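You operate a simulated robot arm through the tools that you are given. There is no shell and no other tool. Be economical: measure what you need, move in short steps, check, and stop when the job is done.

You are at the controls of a simulated two-armed robot. One attempt, no reset.

## Task
Take the cap off the water bottle and lay it down on the top of the air pump.

It is judged by the outcome, as a careful person would: the job done as asked, and still so three seconds after it is handed in. It fails if anything else is knocked over, pushed out of place, dropped, spilled or broken. Lids that push on must go on centred and level and be pressed home; caps that screw on are set level and turned clockwise until they are tight.

## Robot
Two 7-joint arms with two-finger parallel grippers on one trunk, on a base that drives. Base frame: it is fixed to the floor where the robot stands at the start and does not move with it; the origin is under the middle of the robot, x ahead of it, y to its left, z up. Readings come in m, degrees, newtons and seconds.
The left shoulder is at the start at [0.05, 0.158, 1.158], the right one opposite. With the tool pointing down near the work surface each hand reaches from about 0.24 to 0.66 m from the robot's upright axis, wherever it stands, measured 20 degrees to its own side. Payload 3.91 kg a hand.
Tool frame (each hand has its own): the origin (TCP) lies between the finger pads and is the grasp point; the fingertips stand 0.03 m ahead of it; z points along the fingers, y is the line along which they close. The gripper opens to 0.11 m. The fingers are 0.02 m wide and 0.01 m thick; the gripper's body (0.048 by 0.112 m) begins 0.055 m behind the TCP.
Orientation is told as [roll, pitch, yaw] about the base's x, y, z axes, in that order, counted from this pose: with the fingers straight down and closing along the base's y, the tool's x points along the base's -x, its y along +y and its z along -z.

## Interface
- The arms move only by the tool apply_moves. It takes "left_commands", "right_commands" or both (then of equal length, played together; a hand with none holds still); each is a list of rows, each a list of 7 numbers: the shift along the base's x, y, z in m, then the turn, a rotation vector about the base's x, y, z in degrees, then the gripper command, from -1 (fully open) to 1 (shut), values between in proportion. In form: [[x, y, z, wx, wy, wz, gripper], ...]. A call has 1 to 8 rows; each row is the pose to reach, as a shift and turn from the pose commanded when the call began. Each row takes 0.2 s and may step no farther than 0.05 m and 8.6 degrees from the row before; otherwise, or with a gripper value out of range, the whole call is refused. A pose out of reach is approached as far as the arm can. The call stops where the force on the tool passes 40 N (or 10 N more than at its start, if that is more) or the arm is blocked; 0.2 s more then pass. Each finger travels about 0.153 m/s and halts on what it meets, pressing with about 23 N; the grip force reading is that of the motor and also rises with nothing between the fingers. The clock runs only during rows and for 0.2 s after the last one: add rows that repeat a pose to give the fingers time. The reply holds the time, the measured pose of the TCP, the force on the tool along the base axes, the opening and the grip force, in the units named above and with some noise, with the torque about the TCP (base axes, N m) and any sound that the robot's microphone picked up.
- Cameras (640 x 400 px; columns grow to the right, rows downward): "scene" is now at [0.1317, 0.0016, 1.3319]; the picture's right is [0.05, -1.00, 0.00], its down [-0.20, -0.01, -0.98] and it looks along [0.98, 0.05, -0.20] (base axes); focal length 264 px, centre (320, 200). "left" rides on the left gripper at [0.072, -0.017, -0.103] in its tool frame; the picture's right is [0.23, 0.97, 0.00], its down [-0.76, 0.18, -0.62] and it looks along [-0.61, 0.14, 0.78] (tool axes); focal length 222 px, centre (320, 200). "right" rides on the right gripper at [0.073, 0.017, -0.103] in its tool frame; the picture's right is [-0.23, 0.97, 0.00], its down [-0.76, -0.18, -0.62] and it looks along [-0.61, -0.14, 0.78] (tool axes); focal length 222 px, centre (320, 200). There is no depth. A picture from a camera that has moved, and an enlarged one, comes with that camera's place and axes in the base frame and with its lens.
- get_image(camera): a new picture of that camera. The clock stands still meanwhile.
- slide_trunk(by): slides the trunk up (or, below 0, down) by that many m; the arms and the scene camera ride with it, the base frame stays. It gives what a move gives, with no picture.
- steer(legs): drives the robot by 1 to 6 legs, each [ahead, turn to the left] in m and degrees, along the robot's own axes; the way and the turn of a leg run together, so that a leg with both is an arc; at most 1.5 m and 180 degrees a leg. The arms and the cameras ride along, it lands a little off, and it stops where it bumps. It gives what a move gives.
- turn_head(pan, tilt): turns the head with the scene camera to pan (to the left, within 80 degrees either way) and tilt (down, from -29 to 69), counted from straight ahead of the robot. It gives what a move gives.
- inspect(camera, box): a new picture of the part [left, top, right, bottom] of that camera's present view, enlarged. The clock stands still meanwhile.
- close_job(): hands the job in; it is judged then, once.

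Go step by step. Nothing tells you exact positions but the pictures and the camera data: compare them with the known pose of the tool, close in by small moves and look again before you grip or let go. The budget is 120 turns and 88 pictures, counting those below and the enlarged ones. Unless the task says otherwise, let go and move clear before handing in, and close with one line.

The tools are called by a JSON object that holds its "fn" and its "kwargs". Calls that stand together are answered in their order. apply_moves: Moves the arms, as the interface text tells. Its arguments: {"type":"object","properties":{"left_commands":{"type":"array"},"right_commands":{"type":"array"}},"required":[]} The other tools are called the same way: slide_trunk (by) slides the trunk up or down; steer (legs) drives the base; turn_head (pan, tilt) turns the head that bears the scene camera; get_image (camera) takes a picture; inspect (camera, box) takes an enlarged picture of a part of a camera's view; close_job () hands the job in.

At the start:

```text
t: 0.0
left_tcp_pos: [0.3735, 0.1547, 1.2969]
left_orientation: [-0.1, -0.1, 0.1]
left_contact_force: [-0.1, 0.1, 0.6]
left_torque: [0.01, -0.02, 0.04]
left_opening: 0.1101
left_grasp_force: 0.1
right_tcp_pos: [0.3265, -0.1011, 1.2636]
right_orientation: [0.1, 0.0, -0.1]
right_contact_force: [0.3, 0.5, 0.5]
right_torque: [0.02, 0.0, 0.03]
right_opening: 0.1102
right_grasp_force: 0.1
trunk travel left (down, up): [-0.4, 0.082]
robot x, y, heading: [-0.004, 0.002, 0.1]
head pan, tilt: [3.0, 11.6]
```

scene: 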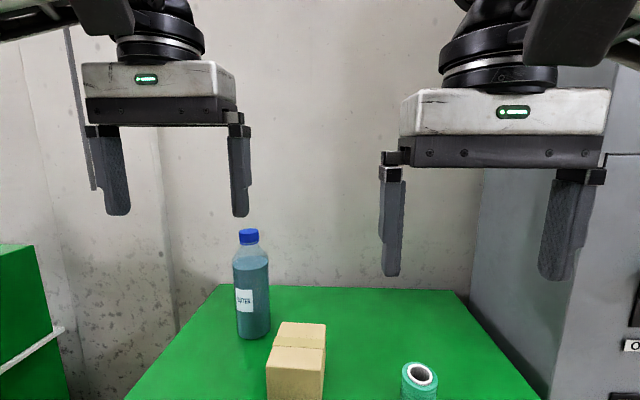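
right: 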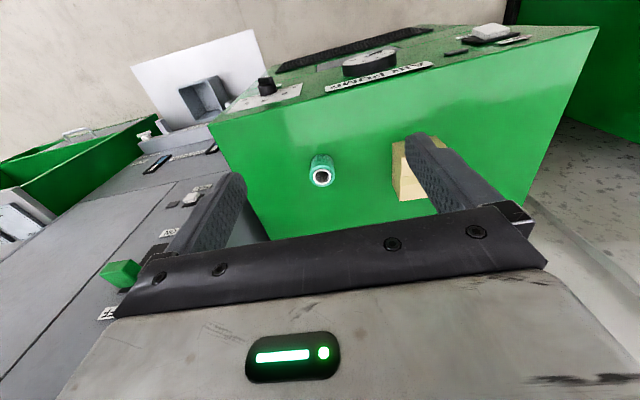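
left: 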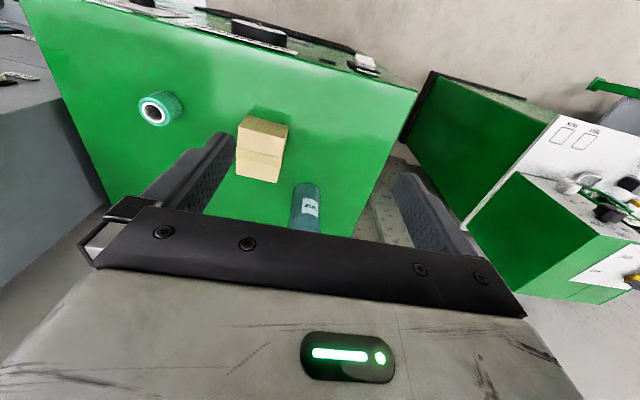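

I see a bottle with a blue cap, a cardboard box and a tape roll on a green surface. I'll tilt the head down to see everything and find the air pump.

{"fn": "turn_head", "kwargs": {"pan": 0, "tilt": 42}}

{"fn": "get_image", "kwargs": {"camera": "scene"}}

```text
t: 0.9
left_tcp_pos: [0.3726, 0.1539, 1.2958]
left_orientation: [-0.1, 0.0, 0.1]
left_contact_force: [0.4, -0.3, -0.3]
left_torque: [0.02, 0.0, -0.02]
left_opening: 0.1099
left_grasp_force: 0.1
right_tcp_pos: [0.3255, -0.1001, 1.2635]
right_orientation: [0.1, 0.1, -0.1]
right_contact_force: [0.2, 0.0, -0.6]
right_torque: [0.03, 0.01, 0.0]
right_opening: 0.1101
right_grasp_force: 0.0
trunk travel left (down, up): [-0.4, 0.082]
robot x, y, heading: [0.0008, -0.001, 0.0]
head pan, tilt: [0.0, 42.0]
```

```text
84 pictures are left
camera scene: at [0.1222, -0.0033, 1.2838], right [0.0, -1.0, 0.0], down [-0.67, 0.0, -0.74], along [0.74, 0.0, -0.67], focal length 264 px, centre (320, 200)
```

scene: 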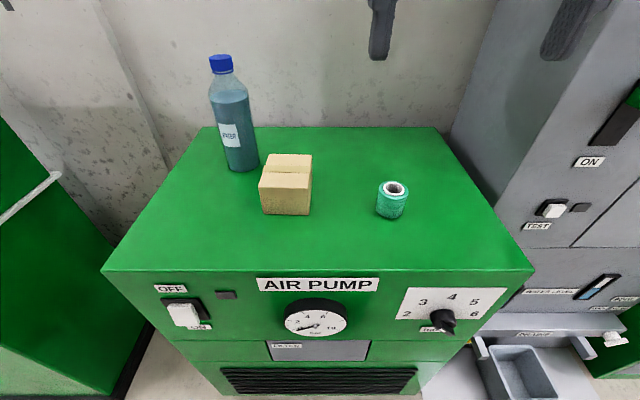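

The green cabinet is the air pump; its top is at z≈0.92 and the bottle stands near (0.64, 0.18), with its cap at about 1.14. I'll look down to see how much room the base has in front, and take a close look at the bottle.

{"fn": "inspect", "kwargs": {"camera": "scene", "box": [180, 40, 340, 230]}}

{"fn": "turn_head", "kwargs": {"pan": 0, "tilt": 69}}

{"fn": "get_image", "kwargs": {"camera": "scene"}}

```text
2.11 times, centred on (260, 135) of scene
camera zoom: at [0.1222, -0.0033, 1.2838], right [0.0, -1.0, 0.0], down [-0.67, 0.0, -0.74], along [0.74, 0.0, -0.67], focal length 556 px, centre (446, 337)
```

zoom: 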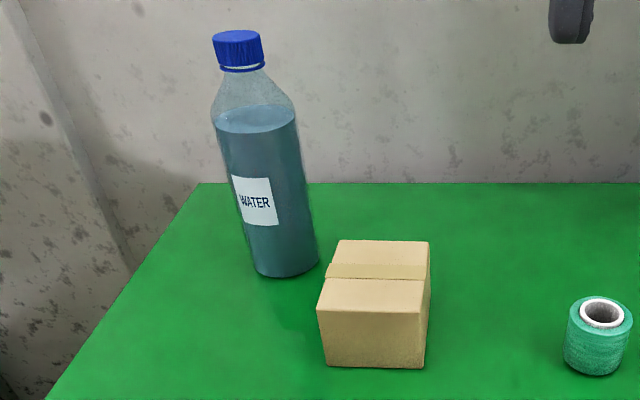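

```text
t: 1.9
left_tcp_pos: [0.3738, 0.1531, 1.2952]
left_orientation: [-0.1, -0.1, 0.1]
left_contact_force: [-0.7, 0.4, 1.0]
left_torque: [0.02, 0.01, -0.01]
left_opening: 0.11
left_grasp_force: 0.0
right_tcp_pos: [0.3258, -0.1003, 1.2646]
right_orientation: [0.1, 0.1, -0.1]
right_contact_force: [0.0, 0.3, -0.7]
right_torque: [0.0, 0.01, 0.01]
right_opening: 0.1098
right_grasp_force: 0.0
trunk travel left (down, up): [-0.4, 0.082]
robot x, y, heading: [-0.0007, -0.0008, 0.0]
head pan, tilt: [0.0, 68.8]
```

```text
82 pictures are left
camera scene: at [0.0946, -0.0033, 1.2506], right [0.0, -1.0, 0.0], down [-0.93, 0.0, -0.36], along [0.36, 0.0, -0.93], focal length 264 px, centre (320, 200)
```

scene: 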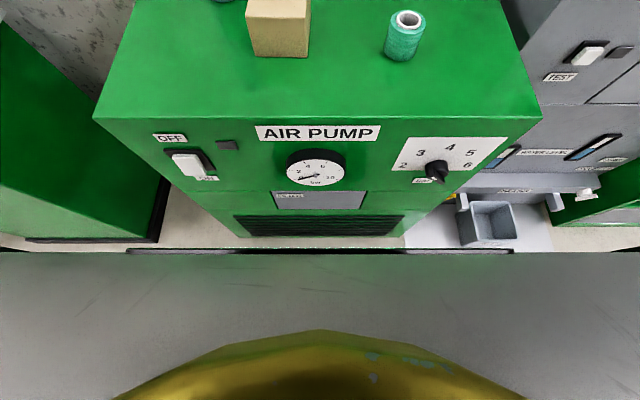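

The base has some room ahead. Plan: drive forward a little and raise the trunk. The right hand will hold the bottle body from the front, above the box, and the left hand will unscrew the cap from above.

{"fn": "steer", "kwargs": {"legs": [[0.05, 0]]}}

{"fn": "slide_trunk", "kwargs": {"by": 0.07}}

{"fn": "turn_head", "kwargs": {"pan": 15, "tilt": 32}}

{"fn": "get_image", "kwargs": {"camera": "scene"}}

```text
t: 2.8
left_tcp_pos: [0.4247, 0.1546, 1.2962]
left_orientation: [-0.1, 0.0, 0.1]
left_contact_force: [0.7, 0.1, -0.3]
left_torque: [-0.05, 0.03, 0.0]
left_opening: 0.1102
left_grasp_force: 0.1
right_tcp_pos: [0.3762, -0.0994, 1.2635]
right_orientation: [0.1, 0.1, -0.1]
right_contact_force: [-0.5, -0.4, -0.1]
right_torque: [-0.01, -0.01, -0.02]
right_opening: 0.11
right_grasp_force: 0.1
trunk travel left (down, up): [-0.4, 0.082]
robot x, y, heading: [0.0502, 0.0024, 0.0]
head pan, tilt: [0.0, 68.8]
```

```text
t: 3.9
left_tcp_pos: [0.4234, 0.1544, 1.3669]
left_orientation: [-0.1, 0.0, 0.2]
left_contact_force: [-0.1, -0.5, -0.2]
left_torque: [-0.02, 0.0, 0.0]
left_opening: 0.11
left_grasp_force: 0.0
right_tcp_pos: [0.3765, -0.1012, 1.3349]
right_orientation: [0.1, 0.0, -0.1]
right_contact_force: [0.2, 0.4, -0.7]
right_torque: [0.03, -0.01, 0.0]
right_opening: 0.11
right_grasp_force: 0.1
trunk travel left (down, up): [-0.47, 0.012]
robot x, y, heading: [0.0512, 0.0003, -0.1]
head pan, tilt: [0.0, 68.8]
```

```text
t: 4.9
left_tcp_pos: [0.4227, 0.1537, 1.3666]
left_orientation: [-0.1, -0.1, 0.1]
left_contact_force: [0.7, 0.0, -0.6]
left_torque: [0.0, -0.02, -0.03]
left_opening: 0.1097
left_grasp_force: 0.1
right_tcp_pos: [0.3752, -0.1015, 1.3339]
right_orientation: [0.1, 0.1, -0.1]
right_contact_force: [0.0, 0.2, 0.4]
right_torque: [0.01, 0.01, 0.03]
right_opening: 0.1101
right_grasp_force: 0.0
trunk travel left (down, up): [-0.47, 0.012]
robot x, y, heading: [0.0474, 0.001, -0.1]
head pan, tilt: [15.0, 32.0]
```

```text
81 pictures are left
camera scene: at [0.1743, 0.0199, 1.3688], right [0.26, -0.97, 0.0], down [-0.51, -0.14, -0.85], along [0.82, 0.22, -0.53], focal length 264 px, centre (320, 200)
```

scene: 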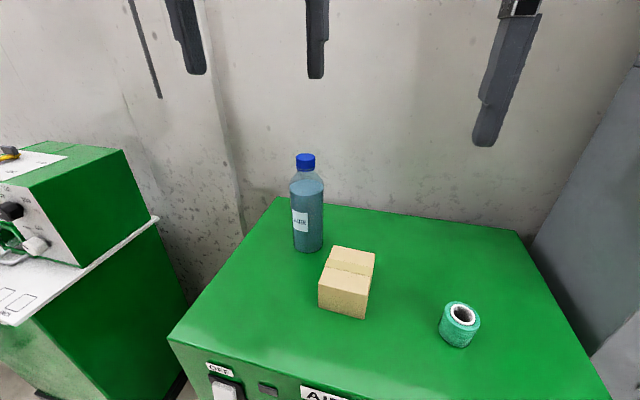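

The bottle axis is near (0.67, 0.186) and the cap top near z = 1.148. I'll drive a little nearer, then swing the right hand to point forward.

{"fn": "steer", "kwargs": {"legs": [[0.04, 0]]}}

{"fn": "apply_moves", "kwargs": {"right_commands": [[0, 0, 0, 0, -8.5, 0, -1], [0, 0, 0, 0, -17, 0, -1], [0, 0, 0, 0, -25.5, 0, -1], [0, 0, -0.02, 0, -34, 0, -1], [0, 0, -0.04, 0, -42.5, 0, -1], [0, 0.0, -0.06, 0, -51, 0, -1], [0, 0.0, -0.08, 0, -59.5, 0, -1], [0, 0.0, -0.1, 0, -68, 0, -1]]}}

```text
t: 5.8
left_tcp_pos: [0.44, 0.1533, 1.3656]
left_orientation: [-0.1, 0.0, 0.2]
left_contact_force: [0.3, 0.1, -0.7]
left_torque: [0.0, -0.04, 0.02]
left_opening: 0.1099
left_grasp_force: 0.1
right_tcp_pos: [0.3931, -0.099, 1.3333]
right_orientation: [0.0, 0.0, -0.2]
right_contact_force: [0.3, 0.9, 0.6]
right_torque: [-0.01, -0.06, 0.02]
right_opening: 0.1099
right_grasp_force: 0.0
trunk travel left (down, up): [-0.47, 0.012]
robot x, y, heading: [0.0679, 0.0016, -0.2]
head pan, tilt: [15.0, 32.0]
stopped in leg 1: the robot was blocked; the commanded pose is now the measured one
```

```text
t: 7.6
left_tcp_pos: [0.4414, 0.1539, 1.3655]
left_orientation: [-0.2, 0.1, 0.1]
left_contact_force: [-0.1, 0.1, 0.6]
left_torque: [-0.01, 0.02, 0.0]
left_opening: 0.1098
left_grasp_force: 0.1
right_tcp_pos: [0.4176, -0.0687, 1.254]
right_orientation: [0.2, -68.0, 0.0]
right_contact_force: [-0.2, 0.0, -0.5]
right_torque: [0.02, 0.02, -0.03]
right_opening: 0.1098
right_grasp_force: 0.1
right hand out of reach, approached as far as the arm can: row 7, 8
trunk travel left (down, up): [-0.47, 0.012]
robot x, y, heading: [0.0668, -0.0051, 0.2]
head pan, tilt: [15.0, 32.0]
```

The base has touched the pump and stopped, so this is as near as it gets. I'll move the left hand aside and bring the right hand forward, level and pointing ahead.

{"fn": "apply_moves", "kwargs": {"left_commands": [[0, 0.04, 0, 0, 0, 0, -1], [0, 0.08, 0, 0, 0, 0, -1], [0, 0.12, 0, 0, 0, 0, -1], [0, 0.16, 0, 0, 0, 0, -1], [0, 0.16, 0, 0, 0, 0, -1], [0, 0.16, 0, 0, 0, 0, -1]], "right_commands": [[0.02, 0.0, 0, 0, 0, 0, -1], [0.05, 0.02, -0.01, 0, 0, 0, -1], [0.08, 0.04, -0.02, 0, -5, 0, -1], [0.1, 0.07, -0.03, 0, -11, 0, -1], [0.1, 0.11, -0.04, 0, -16, 0, -1], [0.1, 0.15, -0.05, 0, -22, 0, -1]]}}

{"fn": "get_image", "kwargs": {"camera": "scene"}}

```text
t: 9.0
left_tcp_pos: [0.4405, 0.3143, 1.3658]
left_orientation: [-0.1, 0.0, 0.3]
left_contact_force: [0.0, 0.6, 0.1]
left_torque: [-0.02, 0.04, -0.01]
left_opening: 0.1098
left_grasp_force: 0.2
right_tcp_pos: [0.5175, 0.0817, 1.2038]
right_orientation: [157.0, -89.8, -156.8]
right_contact_force: [0.7, 0.3, 1.5]
right_torque: [-0.02, 0.0, -0.04]
right_opening: 0.1098
right_grasp_force: 0.0
trunk travel left (down, up): [-0.47, 0.012]
robot x, y, heading: [0.066, 0.0006, 0.1]
head pan, tilt: [15.0, 32.0]
```

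```text
80 pictures are left
camera scene: at [0.1918, 0.0214, 1.3689], right [0.26, -0.97, 0.0], down [-0.51, -0.14, -0.85], along [0.82, 0.22, -0.53], focal length 264 px, centre (320, 200)
```

scene: 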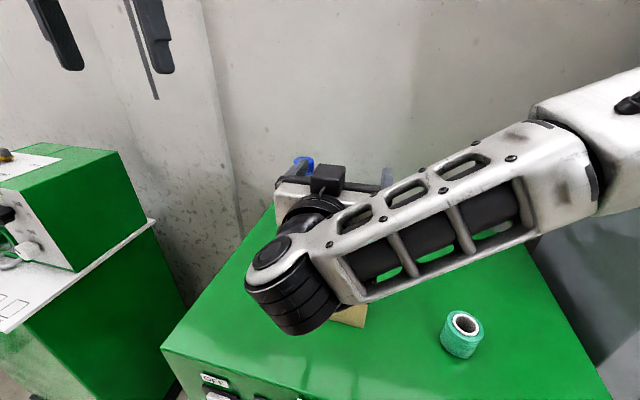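

The right hand now points forward at (0.52, 0.08, 1.20). Next I'll shift it to y≈0.186 and lower it partway in front of the bottle, then check with the wrist camera.

{"fn": "apply_moves", "kwargs": {"right_commands": [[0, 0.035, 0, 0, 0, 0, -1], [0, 0.07, 0, 0, 0, 0, -1], [0, 0.104, 0, 0, 0, 0, -1], [0, 0.104, -0.04, 0, 0, 0, -1], [0, 0.104, -0.08, 0, 0, 0, -1], [0, 0.104, -0.1, 0, 0, 0, -1]]}}

{"fn": "get_image", "kwargs": {"camera": "right"}}

{"fn": "get_image", "kwargs": {"camera": "scene"}}

{"fn": "get_image", "kwargs": {"camera": "left"}}

```text
t: 10.4
left_tcp_pos: [0.4396, 0.3135, 1.3651]
left_orientation: [-0.1, 0.0, 0.2]
left_contact_force: [-0.4, 0.4, 0.5]
left_torque: [0.02, -0.06, -0.06]
left_opening: 0.11
left_grasp_force: 0.0
right_tcp_pos: [0.5225, 0.1626, 1.1112]
right_orientation: [71.8, -90.0, -71.7]
right_contact_force: [-0.1, 0.1, -0.4]
right_torque: [0.02, 0.0, 0.02]
right_opening: 0.1102
right_grasp_force: 0.0
right hand out of reach, approached as far as the arm can: row 4, 5, 6
trunk travel left (down, up): [-0.47, 0.012]
robot x, y, heading: [0.0659, -0.0032, 0.1]
head pan, tilt: [15.0, 32.0]
```

```text
79 pictures are left
camera right: at [0.4173, 0.1815, 1.0398], right [0.0, 0.97, 0.23], down [-0.62, -0.18, 0.76], along [0.78, -0.14, 0.61], focal length 222 px, centre (320, 200)
```

right: 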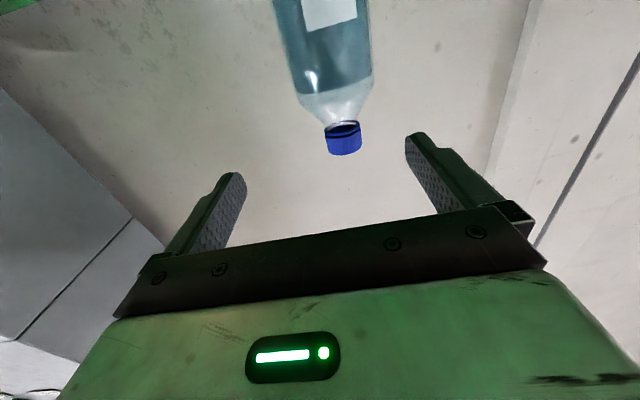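

```text
78 pictures are left
camera scene: at [0.1919, 0.0199, 1.3689], right [0.26, -0.97, 0.0], down [-0.51, -0.14, -0.85], along [0.82, 0.22, -0.53], focal length 264 px, centre (320, 200)
```

scene: 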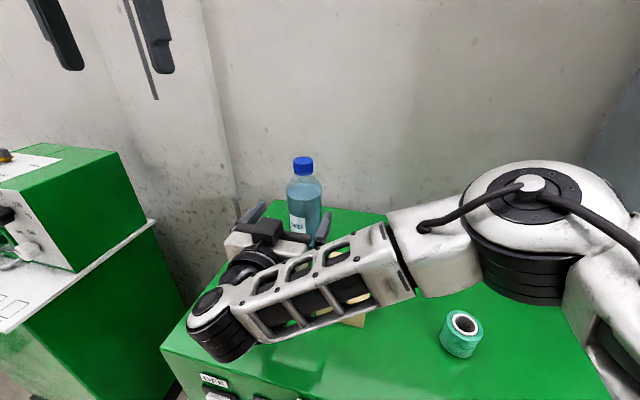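

```text
77 pictures are left
camera left: at [0.367, 0.2955, 1.4687], right [-0.23, 0.97, 0.0], down [0.76, 0.18, 0.62], along [0.61, 0.14, -0.78], focal length 222 px, centre (320, 200)
```

left: 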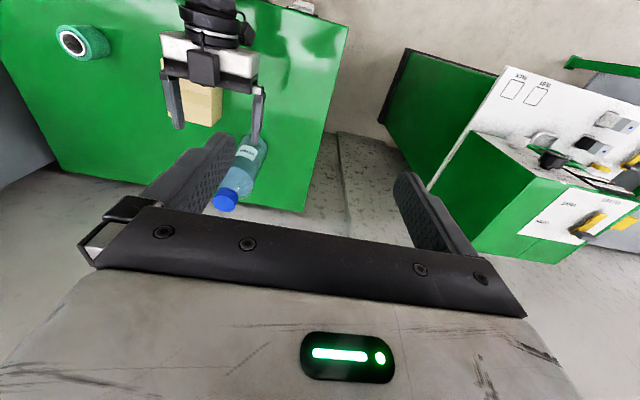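

The right arm is at its limit pointing straight ahead, and the cap reads as about (0.665, 0.183). I'll yaw the right hand 20° left and tip it 20° down, which frees the wrist and keeps its camera above the box.

{"fn": "apply_moves", "kwargs": {"right_commands": [[0, -0.01, 0, -0.9, 5, 5, -1], [0, -0.02, 0, -1.8, 10, 10, -1], [0, -0.03, 0, -2.6, 15, 15, -1], [0, -0.03, 0, -3.5, 19.8, 19.8, -1], [0.01, -0.03, 0, -3.5, 19.8, 19.8, -1]]}}

{"fn": "get_image", "kwargs": {"camera": "right"}}

```text
t: 11.6
left_tcp_pos: [0.4401, 0.3133, 1.3654]
left_orientation: [-0.1, -0.1, 0.2]
left_contact_force: [-0.3, -0.3, 0.1]
left_torque: [0.0, 0.01, 0.01]
left_opening: 0.1101
left_grasp_force: 0.1
right_tcp_pos: [0.5309, 0.134, 1.1099]
right_orientation: [0.3, -69.9, 19.8]
right_contact_force: [0.0, 0.5, -1.1]
right_torque: [0.01, 0.0, -0.02]
right_opening: 0.1099
right_grasp_force: 0.1
trunk travel left (down, up): [-0.47, 0.012]
robot x, y, heading: [0.0689, -0.0016, -0.0]
head pan, tilt: [15.0, 32.0]
```

```text
76 pictures are left
camera right: at [0.4103, 0.1093, 1.0792], right [-0.26, 0.94, 0.22], down [-0.24, -0.28, 0.93], along [0.93, 0.19, 0.3], focal length 222 px, centre (320, 200)
```

right: 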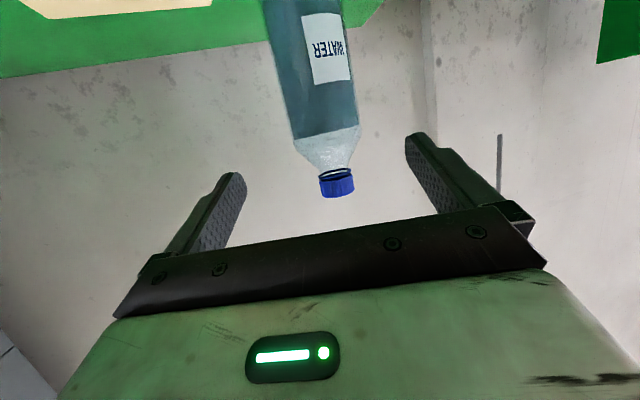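

The approach line points at the bottle. I'll lower the hand to about z = 1.045 and then look.

{"fn": "apply_moves", "kwargs": {"right_commands": [[0, 0, -0.03, 0, 0, 0, -1], [0, 0.0, -0.06, 0, 0, 0, -1], [0, 0.002, -0.065, 0, 0, 0, -1]]}}

{"fn": "get_image", "kwargs": {"camera": "right"}}

{"fn": "get_image", "kwargs": {"camera": "scene"}}

{"fn": "get_image", "kwargs": {"camera": "left"}}

```text
t: 12.4
left_tcp_pos: [0.4404, 0.3135, 1.3657]
left_orientation: [-0.1, -0.1, 0.2]
left_contact_force: [-0.2, -0.2, -1.1]
left_torque: [-0.01, 0.01, -0.01]
left_opening: 0.1101
left_grasp_force: 0.3
right_tcp_pos: [0.5333, 0.1354, 1.0449]
right_orientation: [0.3, -70.1, 19.8]
right_contact_force: [-0.7, -0.8, -0.2]
right_torque: [0.03, -0.04, 0.04]
right_opening: 0.11
right_grasp_force: 0.0
trunk travel left (down, up): [-0.47, 0.012]
robot x, y, heading: [0.0692, 0.0016, 0.3]
head pan, tilt: [15.0, 32.0]
```

```text
75 pictures are left
camera right: at [0.4109, 0.111, 1.0138], right [-0.26, 0.94, 0.21], down [-0.24, -0.28, 0.93], along [0.93, 0.19, 0.3], focal length 222 px, centre (320, 200)
```

right: 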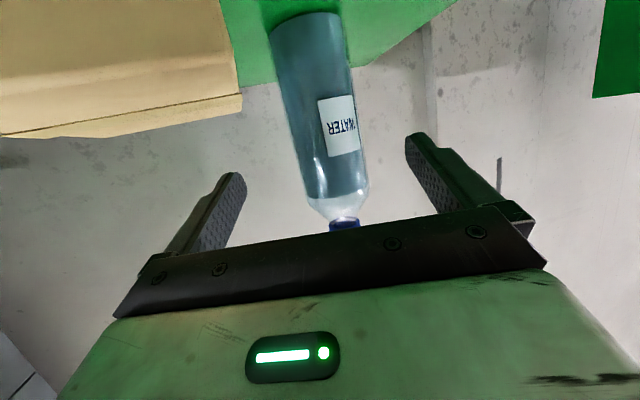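

```text
74 pictures are left
camera scene: at [0.1919, 0.02, 1.3689], right [0.26, -0.97, 0.0], down [-0.51, -0.14, -0.85], along [0.82, 0.22, -0.53], focal length 264 px, centre (320, 200)
```

scene: 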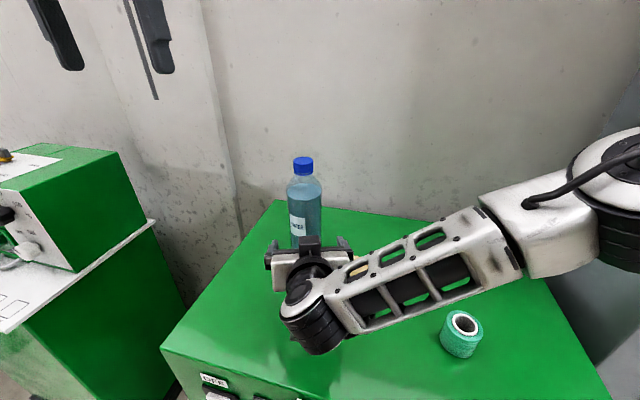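

```text
73 pictures are left
camera left: at [0.367, 0.2957, 1.4686], right [-0.23, 0.97, 0.0], down [0.76, 0.18, 0.62], along [0.61, 0.14, -0.78], focal length 222 px, centre (320, 200)
```

left: 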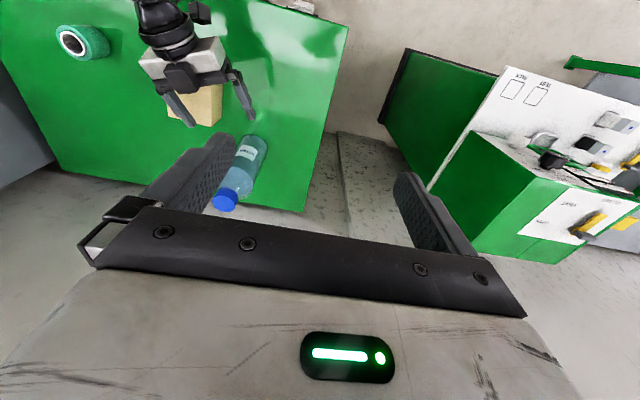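

The bottle lies between the fingers, about 0.14 m ahead. I'll advance along the approach line in stages.

{"fn": "apply_moves", "kwargs": {"right_commands": [[0.03, 0.011, 0, 0, 0, 0, -1], [0.06, 0.022, 0, 0, 0, 0, -1], [0.075, 0.027, 0, 0, 0, 0, -1]]}}

{"fn": "get_image", "kwargs": {"camera": "right"}}

{"fn": "get_image", "kwargs": {"camera": "left"}}

```text
t: 13.2
left_tcp_pos: [0.4393, 0.3148, 1.3654]
left_orientation: [0.0, 0.0, 0.3]
left_contact_force: [0.5, -0.1, 0.0]
left_torque: [0.03, -0.06, 0.01]
left_opening: 0.1101
left_grasp_force: 0.0
right_tcp_pos: [0.6077, 0.1623, 1.0453]
right_orientation: [0.3, -70.0, 19.8]
right_contact_force: [0.3, -0.4, 0.3]
right_torque: [0.01, -0.02, 0.02]
right_opening: 0.1101
right_grasp_force: 0.1
trunk travel left (down, up): [-0.47, 0.012]
robot x, y, heading: [0.0646, -0.004, 0.2]
head pan, tilt: [15.0, 32.0]
```

```text
72 pictures are left
camera right: at [0.4857, 0.1379, 1.0142], right [-0.26, 0.94, 0.22], down [-0.24, -0.28, 0.93], along [0.93, 0.19, 0.3], focal length 222 px, centre (320, 200)
```

right: 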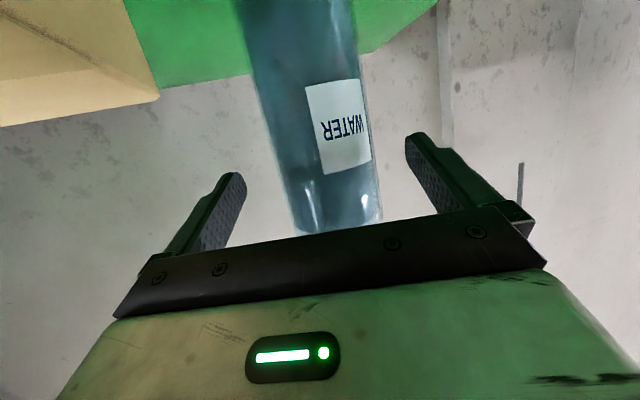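

```text
71 pictures are left
camera left: at [0.3671, 0.2957, 1.4685], right [-0.23, 0.97, 0.0], down [0.76, 0.18, 0.62], along [0.61, 0.14, -0.78], focal length 222 px, centre (320, 200)
```

left: 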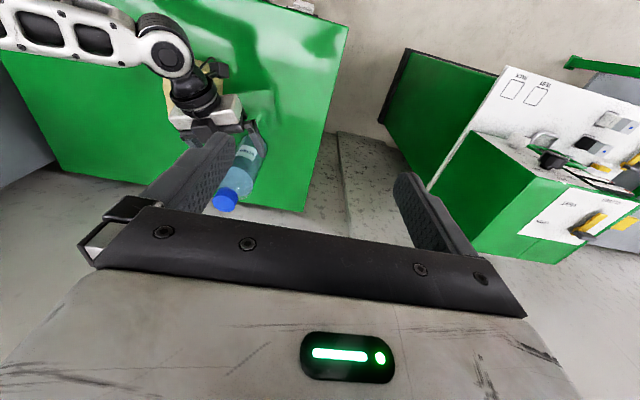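

The bottle is centred between the fingers. I'll advance the last 5 cm, then look before closing.

{"fn": "apply_moves", "kwargs": {"right_commands": [[0.025, 0.009, 0, 0, 0, 0, -1], [0.047, 0.017, 0, 0, 0, 0, -1]]}}

{"fn": "get_image", "kwargs": {"camera": "right"}}

{"fn": "inspect", "kwargs": {"camera": "scene", "box": [220, 130, 420, 330]}}

```text
t: 13.8
left_tcp_pos: [0.4399, 0.313, 1.3647]
left_orientation: [-0.1, 0.0, 0.2]
left_contact_force: [-0.5, -0.3, -1.1]
left_torque: [-0.02, -0.01, 0.01]
left_opening: 0.1099
left_grasp_force: 0.1
right_tcp_pos: [0.6539, 0.1807, 1.0473]
right_orientation: [0.2, -70.0, 19.8]
right_contact_force: [-0.6, -0.2, -0.1]
right_torque: [-0.02, 0.03, -0.01]
right_opening: 0.1097
right_grasp_force: 0.1
trunk travel left (down, up): [-0.47, 0.012]
robot x, y, heading: [0.0674, -0.0011, 0.0]
head pan, tilt: [15.0, 32.0]
```

```text
70 pictures are left
camera right: at [0.5328, 0.1553, 1.0144], right [-0.26, 0.94, 0.21], down [-0.24, -0.28, 0.93], along [0.93, 0.19, 0.3], focal length 222 px, centre (320, 200)
```

right: 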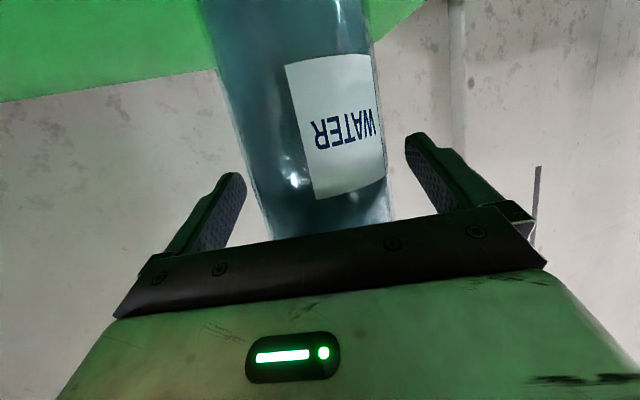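

```text
2.00 times, centred on (320, 230) of scene
camera zoom: at [0.192, 0.0201, 1.3689], right [0.26, -0.97, 0.0], down [-0.51, -0.14, -0.85], along [0.82, 0.22, -0.53], focal length 528 px, centre (320, 140)
```

zoom: 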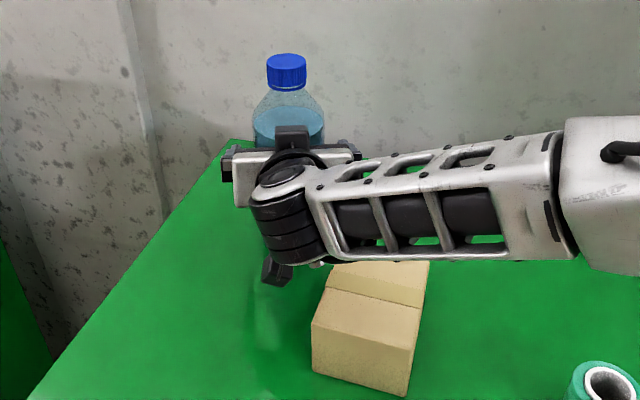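

The bottle is between the pads and within a few mm of centred. I'll close the right hand on it.

{"fn": "apply_moves", "kwargs": {"right_commands": [[0, 0, 0, 0, 0, 0, -0.2], [0, 0, 0, 0, 0, 0, 0.2], [0, 0, 0, 0, 0, 0, 0.6], [0, 0, 0, 0, 0, 0, 1], [0, 0, 0, 0, 0, 0, 1]]}}

{"fn": "get_image", "kwargs": {"camera": "right"}}

{"fn": "inspect", "kwargs": {"camera": "scene", "box": [220, 130, 420, 330]}}

```text
t: 15.0
left_tcp_pos: [0.4399, 0.314, 1.3662]
left_orientation: [-0.1, 0.0, 0.3]
left_contact_force: [0.6, -0.5, 0.2]
left_torque: [0.03, 0.02, 0.02]
left_opening: 0.1098
left_grasp_force: 0.1
right_tcp_pos: [0.6526, 0.1817, 1.045]
right_orientation: [0.3, -70.0, 19.7]
right_contact_force: [-0.7, 3.5, 1.6]
right_torque: [0.07, -0.05, 0.05]
right_opening: 0.0742
right_grasp_force: 23.3
trunk travel left (down, up): [-0.47, 0.012]
robot x, y, heading: [0.0709, -0.0034, 0.0]
head pan, tilt: [15.0, 32.0]
```

```text
68 pictures are left
camera right: at [0.5322, 0.1555, 1.0145], right [-0.26, 0.94, 0.22], down [-0.24, -0.28, 0.93], along [0.93, 0.19, 0.3], focal length 222 px, centre (320, 200)
```

right: 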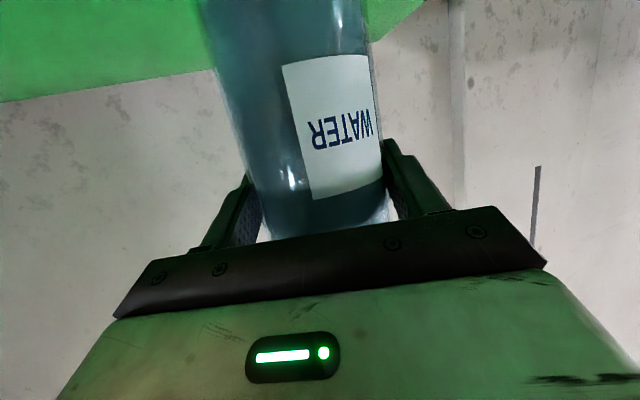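

```text
2.00 times, centred on (320, 230) of scene
camera zoom: at [0.1917, 0.0203, 1.3689], right [0.26, -0.97, 0.0], down [-0.51, -0.14, -0.85], along [0.82, 0.22, -0.53], focal length 528 px, centre (320, 140)
```

zoom: 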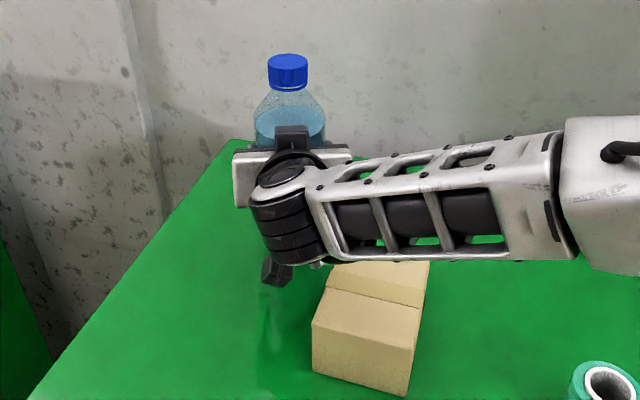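

The right hand holds the bottle, which is 74 mm wide, and it hasn't moved. Next the left hand goes over the cap at a safe height.

{"fn": "apply_moves", "kwargs": {"left_commands": [[0.04, -0.02, 0, 0, 0, 0, -1], [0.08, -0.04, -0.01, 0, 0, 0, -1], [0.12, -0.07, -0.02, 0, 0, 0, -1], [0.16, -0.1, -0.04, 0, 0, 0, -1], [0.19, -0.13, -0.06, 0, 0, 0, -1], [0.21, -0.13, -0.08, 0, 0, 0, -1]]}}

{"fn": "get_image", "kwargs": {"camera": "left"}}

{"fn": "get_image", "kwargs": {"camera": "scene"}}

```text
refused: row 3 steps farther than a row can; nothing moved
```

```text
66 pictures are left
camera left: at [0.3667, 0.296, 1.4686], right [-0.23, 0.97, 0.0], down [0.76, 0.18, 0.62], along [0.61, 0.14, -0.78], focal length 222 px, centre (320, 200)
```

left: 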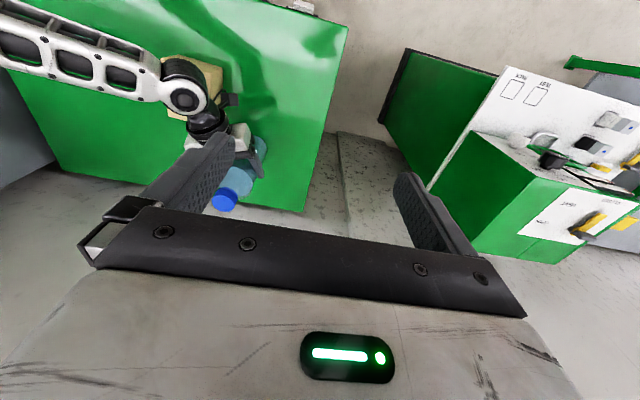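

```text
65 pictures are left
camera scene: at [0.1917, 0.0203, 1.3689], right [0.26, -0.97, 0.0], down [-0.51, -0.14, -0.85], along [0.82, 0.22, -0.53], focal length 264 px, centre (320, 200)
```

scene: 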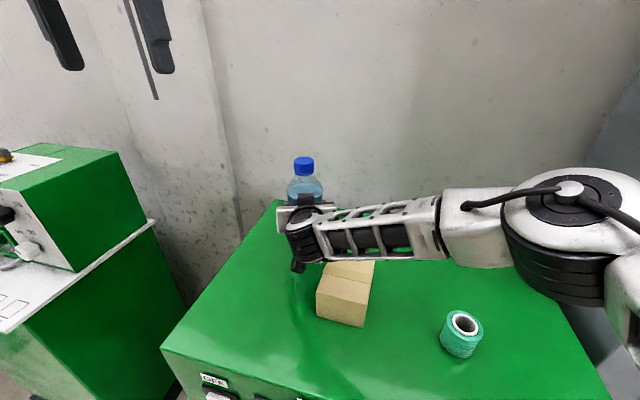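

One step was slightly too long, so nothing moved. I'll repeat the move with shorter steps.

{"fn": "apply_moves", "kwargs": {"left_commands": [[0.03, -0.02, 0, 0, 0, 0, -1], [0.06, -0.04, -0.01, 0, 0, 0, -1], [0.09, -0.06, -0.02, 0, 0, 0, -1], [0.12, -0.08, -0.03, 0, 0, 0, -1], [0.15, -0.1, -0.04, 0, 0, 0, -1], [0.18, -0.12, -0.06, 0, 0, 0, -1], [0.2, -0.13, -0.08, 0, 0, 0, -1]]}}

{"fn": "get_image", "kwargs": {"camera": "left"}}

{"fn": "get_image", "kwargs": {"camera": "scene"}}

```text
t: 16.6
left_tcp_pos: [0.6403, 0.1836, 1.2852]
left_orientation: [0.1, 0.1, 0.0]
left_contact_force: [0.0, -0.5, -0.6]
left_torque: [-0.04, 0.0, 0.03]
left_opening: 0.11
left_grasp_force: 0.0
right_tcp_pos: [0.6541, 0.1804, 1.0455]
right_orientation: [0.3, -70.0, 19.8]
right_contact_force: [-2.0, 0.9, 1.2]
right_torque: [-0.04, 0.03, 0.04]
right_opening: 0.0741
right_grasp_force: 23.4
trunk travel left (down, up): [-0.47, 0.012]
robot x, y, heading: [0.0676, -0.0016, 0.2]
head pan, tilt: [15.0, 32.0]
```

```text
64 pictures are left
camera left: at [0.5679, 0.1661, 1.3881], right [-0.23, 0.97, 0.0], down [0.76, 0.18, 0.62], along [0.61, 0.14, -0.78], focal length 222 px, centre (320, 200)
```

left: 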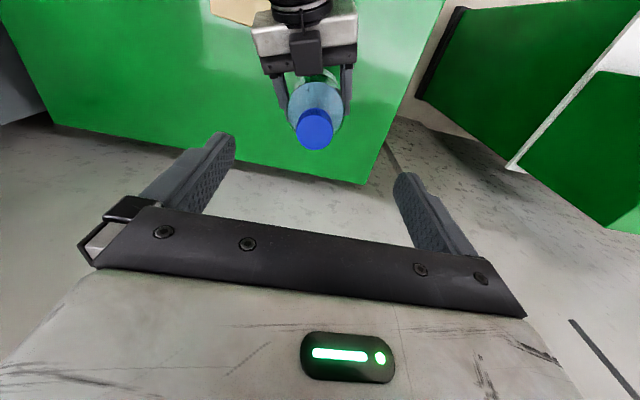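

```text
63 pictures are left
camera scene: at [0.1918, 0.0197, 1.3689], right [0.26, -0.97, 0.0], down [-0.51, -0.14, -0.85], along [0.82, 0.22, -0.53], focal length 264 px, centre (320, 200)
```

scene: 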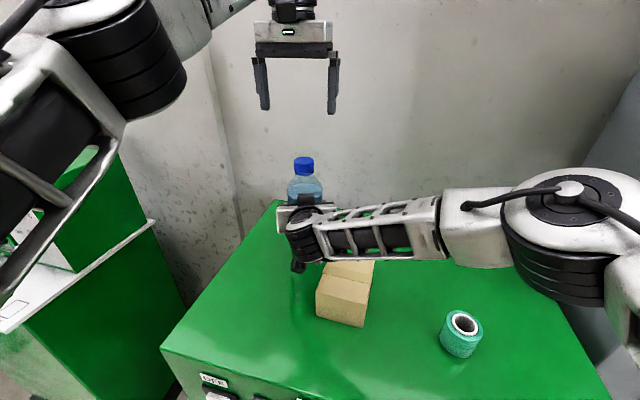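

The left hand hangs 0.14 m over the cap. I'll zoom in on the cap to fix its centre.

{"fn": "inspect", "kwargs": {"camera": "left", "box": [270, 80, 370, 160]}}

{"fn": "inspect", "kwargs": {"camera": "scene", "box": [260, 140, 350, 220]}}

```text
5.00 times, centred on (320, 120) of left
camera zoom: at [0.5679, 0.1661, 1.3881], right [-0.23, 0.97, 0.0], down [0.76, 0.18, 0.62], along [0.61, 0.14, -0.78], focal length 1111 px, centre (320, 600)
```

zoom: 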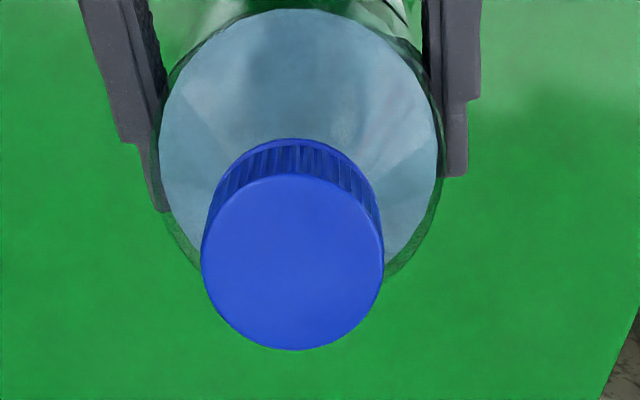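

```text
5.00 times, centred on (305, 180) of scene
camera zoom: at [0.1918, 0.0197, 1.3689], right [0.26, -0.97, 0.0], down [-0.51, -0.14, -0.85], along [0.82, 0.22, -0.53], focal length 1320 px, centre (395, 300)
```

zoom: 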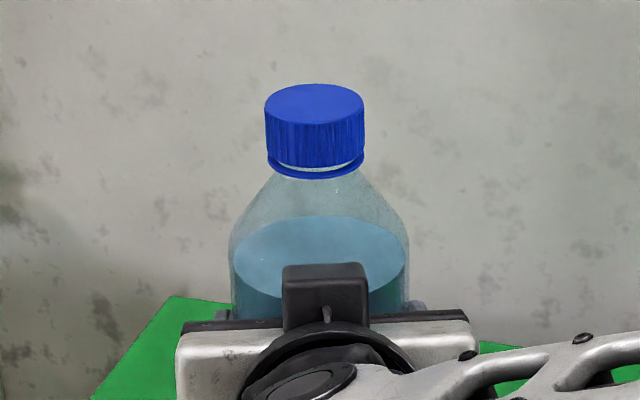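

The cap top centre is at (0.661, 0.181, 1.153) and the cap is about 40 mm wide and 20 mm tall. I'll wind the left wrist clockwise first, to leave room for the counter-clockwise turn, and centre it over the cap.

{"fn": "apply_moves", "kwargs": {"left_commands": [[0.01, 0, 0, 0, 0, -8.5, -1], [0.02, -0.002, 0, 0, 0, -17, -1], [0.021, -0.002, 0, 0, 0, -25.5, -1], [0.021, -0.002, 0, 0, 0, -34, -1], [0.021, -0.002, 0, 0, 0, -42.5, -1], [0.021, -0.002, 0, 0, 0, -51, -1], [0.021, -0.002, 0, 0, 0, -59.5, -1], [0.021, -0.002, 0, 0, 0, -68, -1]]}}

{"fn": "get_image", "kwargs": {"camera": "left"}}

```text
t: 18.4
left_tcp_pos: [0.4686, 0.098, 1.2322]
left_orientation: [0.1, -0.1, -67.2]
left_contact_force: [-0.6, -0.6, -0.3]
left_torque: [0.0, 0.01, 0.01]
left_opening: 0.1099
left_grasp_force: 0.0
left hand out of reach, approached as far as the arm can: row 1, 2, 3, 4, 5, 6, 7, 8
right_tcp_pos: [0.6533, 0.179, 1.0467]
right_orientation: [0.2, -70.0, 19.8]
right_contact_force: [0.0, -2.4, 0.9]
right_torque: [-0.32, -0.07, -0.06]
right_opening: 0.0739
right_grasp_force: 23.2
trunk travel left (down, up): [-0.47, 0.012]
robot x, y, heading: [0.0687, -0.0026, 0.0]
head pan, tilt: [15.0, 32.0]
```

```text
60 pictures are left
camera left: at [0.4242, 0.1573, 1.3345], right [0.81, 0.59, 0.0], down [0.46, -0.63, 0.63], along [0.37, -0.51, -0.78], focal length 222 px, centre (320, 200)
```

left: 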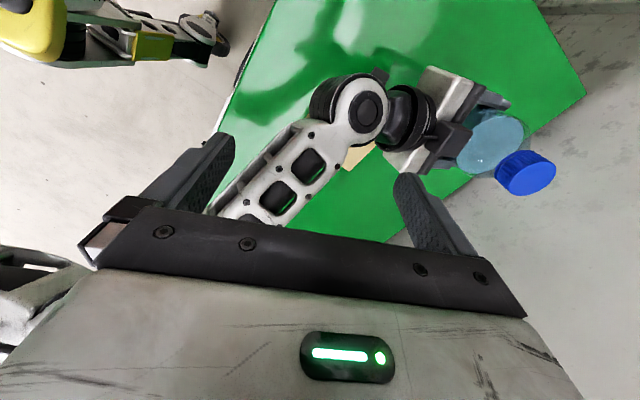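

Turning clockwise pulled the left hand out of reach and back toward the robot. I'll lift it clear, unwind it, and go back over the cap.

{"fn": "apply_moves", "kwargs": {"left_commands": [[0, 0.02, 0.03, 0, 0, 0, -1], [0, 0.04, 0.06, 0, 0, 8.5, -1], [0, 0.06, 0.07, 0, 0, 17, -1], [0.0, 0.085, 0.07, 0, 0, 25.5, -1], [0.02, 0.085, 0.07, 0, 0, 34, -1], [0.05, 0.085, 0.07, 0, 0, 42.5, -1], [0.08, 0.085, 0.07, 0, 0, 51, -1], [0.11, 0.085, 0.07, 0, 0, 59.5, -1]]}}

{"fn": "get_image", "kwargs": {"camera": "scene"}}

```text
t: 20.2
left_tcp_pos: [0.5781, 0.1794, 1.3051]
left_orientation: [0.0, 0.0, -8.2]
left_contact_force: [0.4, 0.3, 0.9]
left_torque: [0.01, 0.02, 0.0]
left_opening: 0.1099
left_grasp_force: 0.0
left hand out of reach, approached as far as the arm can: row 1, 2
right_tcp_pos: [0.654, 0.1801, 1.0465]
right_orientation: [0.4, -70.1, 19.7]
right_contact_force: [-1.1, -1.3, 0.6]
right_torque: [-0.31, -0.24, -0.02]
right_opening: 0.0737
right_grasp_force: 22.8
trunk travel left (down, up): [-0.47, 0.012]
robot x, y, heading: [0.0668, -0.0007, 0.1]
head pan, tilt: [15.0, 32.0]
```

```text
59 pictures are left
camera scene: at [0.192, 0.0195, 1.3689], right [0.26, -0.97, 0.0], down [-0.51, -0.14, -0.85], along [0.82, 0.22, -0.53], focal length 264 px, centre (320, 200)
```

scene: 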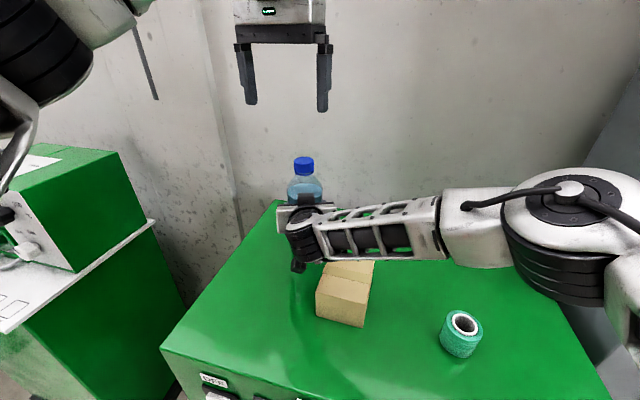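

The bottle is undisturbed. I'll return to above the cap at yaw ≈ 0 and test reach there, a little lower.

{"fn": "apply_moves", "kwargs": {"left_commands": [[0.03, 0, -0.01, 0, 0, 4, -1], [0.06, 0.002, -0.03, 0, 0, 8, -1], [0.075, 0.002, -0.055, 0, 0, 12, -1], [0.083, 0.002, -0.075, 0, 0, 16, -1], [0.083, 0.002, -0.085, 0, 0, 20, -1]]}}

{"fn": "get_image", "kwargs": {"camera": "left"}}

```text
t: 21.4
left_tcp_pos: [0.6614, 0.1824, 1.2214]
left_orientation: [-0.1, 0.0, 11.7]
left_contact_force: [-0.3, 0.2, -0.9]
left_torque: [0.03, -0.01, 0.02]
left_opening: 0.11
left_grasp_force: 0.1
right_tcp_pos: [0.6531, 0.1808, 1.0475]
right_orientation: [0.2, -70.1, 19.8]
right_contact_force: [-0.1, -0.2, 1.3]
right_torque: [-0.27, -0.16, -0.09]
right_opening: 0.0739
right_grasp_force: 23.0
trunk travel left (down, up): [-0.47, 0.012]
robot x, y, heading: [0.0673, -0.0005, -0.1]
head pan, tilt: [15.0, 32.0]
```

```text
58 pictures are left
camera left: at [0.5932, 0.15, 1.3232], right [-0.42, 0.91, 0.0], down [0.71, 0.33, 0.62], along [0.57, 0.26, -0.78], focal length 222 px, centre (320, 200)
```

left: 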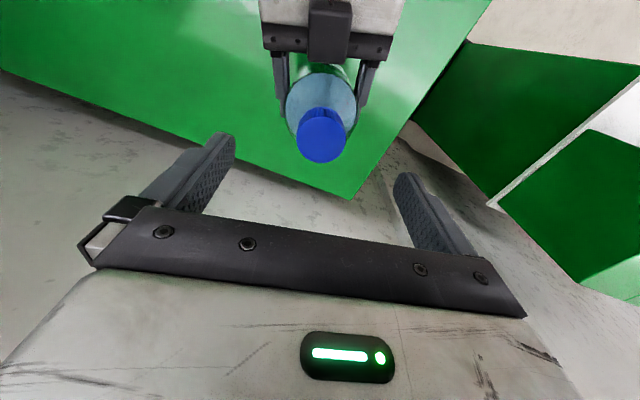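

It is centred over the cap. Before gripping I'll test how far the left wrist can turn counter-clockwise here.

{"fn": "apply_moves", "kwargs": {"left_commands": [[0, -0.001, -0.01, 0, 0, 8.5, -1], [0, -0.001, -0.02, 0, 0, 17, -1], [0, -0.001, -0.02, 0, 0, 25.5, -1], [0, -0.001, -0.02, 0, 0, 34, -1], [0, -0.001, -0.02, 0, 0, 42.5, -1], [0, -0.001, -0.02, 0, 0, 51, -1], [0, -0.001, -0.02, 0, 0, 59.5, -1], [0, -0.001, -0.02, 0, 0, 68, -1]]}}

```text
t: 23.2
left_tcp_pos: [0.6606, 0.1797, 1.2011]
left_orientation: [0.1, 0.0, 79.8]
left_contact_force: [0.6, 0.3, -0.2]
left_torque: [0.01, -0.01, -0.02]
left_opening: 0.1102
left_grasp_force: 0.1
right_tcp_pos: [0.6536, 0.1801, 1.0457]
right_orientation: [0.3, -69.9, 19.7]
right_contact_force: [0.3, -0.8, 0.1]
right_torque: [-0.16, -0.12, -0.04]
right_opening: 0.0734
right_grasp_force: 22.5
trunk travel left (down, up): [-0.47, 0.012]
robot x, y, heading: [0.0669, 0.0032, -0.1]
head pan, tilt: [15.0, 32.0]
```

It reaches 80° with no trouble. I'll test further.

{"fn": "apply_moves", "kwargs": {"left_commands": [[0, 0.001, 0, 0, 0, 8.5, -1], [0, 0.001, 0, 0, 0, 17, -1], [0, 0.001, 0, 0, 0, 25.5, -1], [0, 0.001, 0, 0, 0, 34, -1], [0, 0.001, 0, 0, 0, 42.5, -1], [0, 0.001, 0, 0, 0, 51, -1], [0, 0.001, 0, 0, 0, 59.5, -1], [0, 0.001, 0, 0, 0, 68, -1]]}}

{"fn": "get_image", "kwargs": {"camera": "scene"}}

```text
t: 25.0
left_tcp_pos: [0.6606, 0.1808, 1.2017]
left_orientation: [0.0, 0.0, 147.8]
left_contact_force: [-0.4, -0.2, -0.2]
left_torque: [0.03, 0.01, -0.01]
left_opening: 0.1101
left_grasp_force: 0.0
right_tcp_pos: [0.6537, 0.1795, 1.0458]
right_orientation: [0.3, -70.0, 19.7]
right_contact_force: [-1.8, -1.2, 2.9]
right_torque: [-0.29, -0.02, -0.11]
right_opening: 0.0732
right_grasp_force: 22.8
trunk travel left (down, up): [-0.47, 0.012]
robot x, y, heading: [0.0711, -0.0006, -0.1]
head pan, tilt: [15.0, 32.0]
```

```text
57 pictures are left
camera scene: at [0.1918, 0.0199, 1.3689], right [0.26, -0.97, 0.0], down [-0.51, -0.14, -0.85], along [0.82, 0.22, -0.53], focal length 264 px, centre (320, 200)
```

scene: 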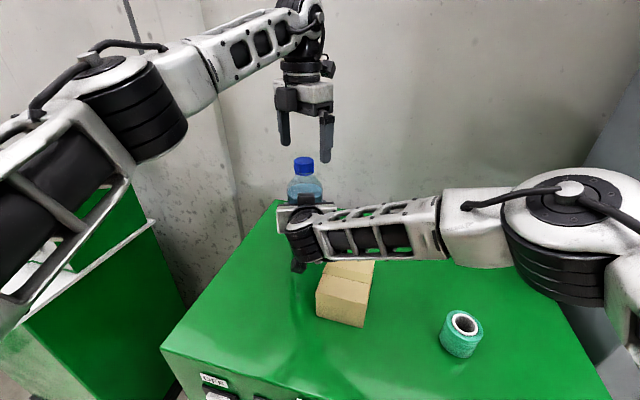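

It has at least 136° of travel from 12° to 148°. I'll wind back to the start.

{"fn": "apply_moves", "kwargs": {"left_commands": [[0, 0, 0, 0, 0, -8.5, -1], [0, 0, 0, 0, 0, -17, -1], [0, 0, 0, 0, 0, -25.5, -1], [0, 0, 0, 0, 0, -34, -1], [0, 0, 0, 0, 0, -42.5, -1], [0, 0, 0, 0, 0, -51, -1], [0, 0, 0, 0, 0, -59.5, -1], [0, 0, 0, 0, 0, -68, -1]]}}

{"fn": "apply_moves", "kwargs": {"left_commands": [[0, 0, 0, 0, 0, -8.5, -1], [0, 0, 0, 0, 0, -17, -1], [0, 0, 0, 0, 0, -25.5, -1], [0, 0, 0, 0, 0, -34, -1], [0, 0, 0, 0, 0, -42.5, -1], [0, 0, 0, 0, 0, -51, -1], [0, 0, 0, 0, 0, -59.5, -1], [0, 0, 0, 0, 0, -68, -1]]}}

{"fn": "apply_moves", "kwargs": {"left_commands": [[0, 0, -0.02, 0, 0, 0, -1], [0, 0, -0.037, 0, 0, 0, -1]]}}

{"fn": "get_image", "kwargs": {"camera": "left"}}

{"fn": "inspect", "kwargs": {"camera": "scene", "box": [250, 100, 360, 220]}}

```text
t: 26.8
left_tcp_pos: [0.6608, 0.182, 1.2005]
left_orientation: [-0.1, 0.0, 79.6]
left_contact_force: [0.0, -1.2, 0.7]
left_torque: [-0.01, -0.01, 0.01]
left_opening: 0.11
left_grasp_force: 0.1
right_tcp_pos: [0.6549, 0.1794, 1.0464]
right_orientation: [0.4, -70.0, 19.9]
right_contact_force: [-1.1, -0.6, 1.9]
right_torque: [-0.28, -0.13, -0.1]
right_opening: 0.0734
right_grasp_force: 22.6
trunk travel left (down, up): [-0.47, 0.012]
robot x, y, heading: [0.0666, 0.0018, 0.0]
head pan, tilt: [15.0, 32.0]
```

```text
t: 28.6
left_tcp_pos: [0.6608, 0.1815, 1.2006]
left_orientation: [0.0, 0.0, 11.5]
left_contact_force: [0.2, -0.3, 0.2]
left_torque: [0.03, 0.01, 0.0]
left_opening: 0.1099
left_grasp_force: 0.1
right_tcp_pos: [0.6543, 0.1792, 1.0473]
right_orientation: [0.2, -69.9, 19.9]
right_contact_force: [-0.4, -0.3, 1.2]
right_torque: [-0.19, -0.15, -0.06]
right_opening: 0.0733
right_grasp_force: 22.6
trunk travel left (down, up): [-0.47, 0.012]
robot x, y, heading: [0.0689, -0.0019, -0.0]
head pan, tilt: [15.0, 32.0]
```

```text
t: 29.2
left_tcp_pos: [0.66, 0.1824, 1.163]
left_orientation: [-0.1, 0.0, 11.7]
left_contact_force: [0.2, 0.3, 0.4]
left_torque: [-0.02, -0.01, 0.02]
left_opening: 0.11
left_grasp_force: 0.1
right_tcp_pos: [0.6537, 0.1809, 1.0471]
right_orientation: [0.3, -69.9, 19.8]
right_contact_force: [-0.7, 0.3, -0.1]
right_torque: [-0.15, -0.18, -0.07]
right_opening: 0.0733
right_grasp_force: 22.7
trunk travel left (down, up): [-0.47, 0.012]
robot x, y, heading: [0.0658, -0.0001, 0.1]
head pan, tilt: [15.0, 32.0]
```

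```text
56 pictures are left
camera left: at [0.5931, 0.1499, 1.2667], right [-0.42, 0.91, 0.0], down [0.71, 0.33, 0.62], along [0.57, 0.26, -0.78], focal length 222 px, centre (320, 200)
```

left: 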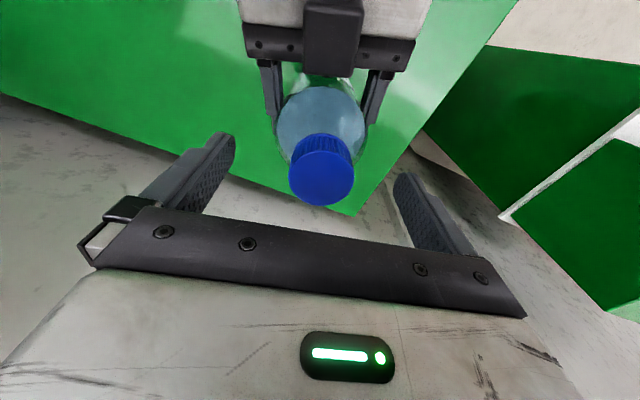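

```text
3.33 times, centred on (305, 160) of scene
camera zoom: at [0.1919, 0.0199, 1.3689], right [0.26, -0.97, 0.0], down [-0.51, -0.14, -0.85], along [0.82, 0.22, -0.53], focal length 880 px, centre (370, 333)
```

zoom: 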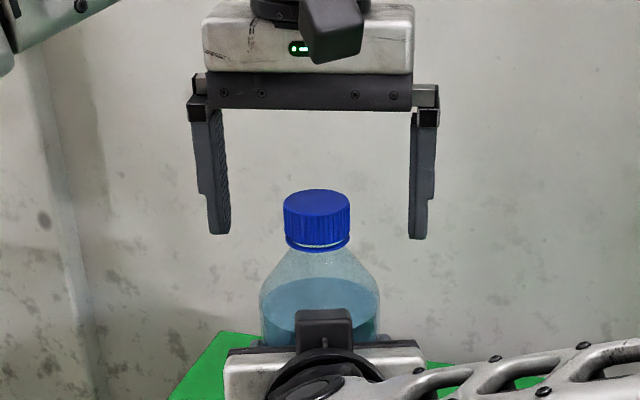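

The fingertips are level with the cap's lower edge and evenly spaced around it. I'll close the left hand on the cap.

{"fn": "apply_moves", "kwargs": {"left_commands": [[-0.001, -0.001, 0, 0, 0, 0, -0.4], [-0.001, -0.001, 0, 0, 0, 0, 0], [-0.001, -0.001, 0, 0, 0, 0, 0.3], [-0.001, -0.001, 0, 0, 0, 0, 0.6], [-0.001, -0.001, 0, 0, 0, 0, 1], [-0.001, -0.001, 0, 0, 0, 0, 1]]}}

{"fn": "inspect", "kwargs": {"camera": "scene", "box": [250, 100, 360, 220]}}

```text
t: 30.6
left_tcp_pos: [0.6602, 0.1814, 1.1636]
left_orientation: [0.0, 0.1, 11.6]
left_contact_force: [-1.6, 6.4, 0.1]
left_torque: [0.19, 0.02, 0.04]
left_opening: 0.038
left_grasp_force: 23.4
right_tcp_pos: [0.6538, 0.1794, 1.0469]
right_orientation: [0.6, -70.0, 19.7]
right_contact_force: [-0.8, -5.5, 0.2]
right_torque: [0.31, 0.24, -0.13]
right_opening: 0.0731
right_grasp_force: 23.8
trunk travel left (down, up): [-0.47, 0.012]
robot x, y, heading: [0.0668, 0.0047, -0.3]
head pan, tilt: [15.0, 32.0]
```

```text
3.33 times, centred on (305, 160) of scene
camera zoom: at [0.1916, 0.02, 1.3689], right [0.26, -0.97, 0.0], down [-0.51, -0.14, -0.85], along [0.82, 0.22, -0.53], focal length 880 px, centre (370, 333)
```

zoom: 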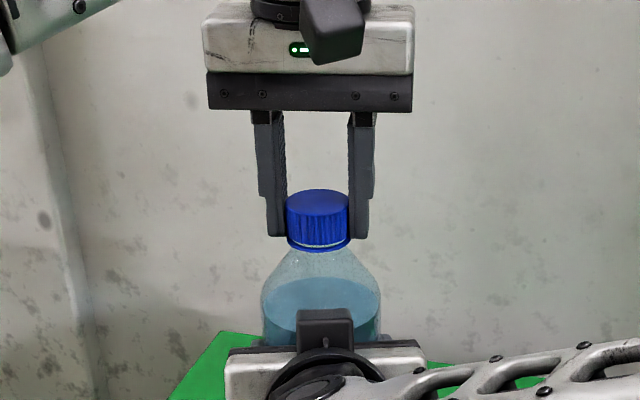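

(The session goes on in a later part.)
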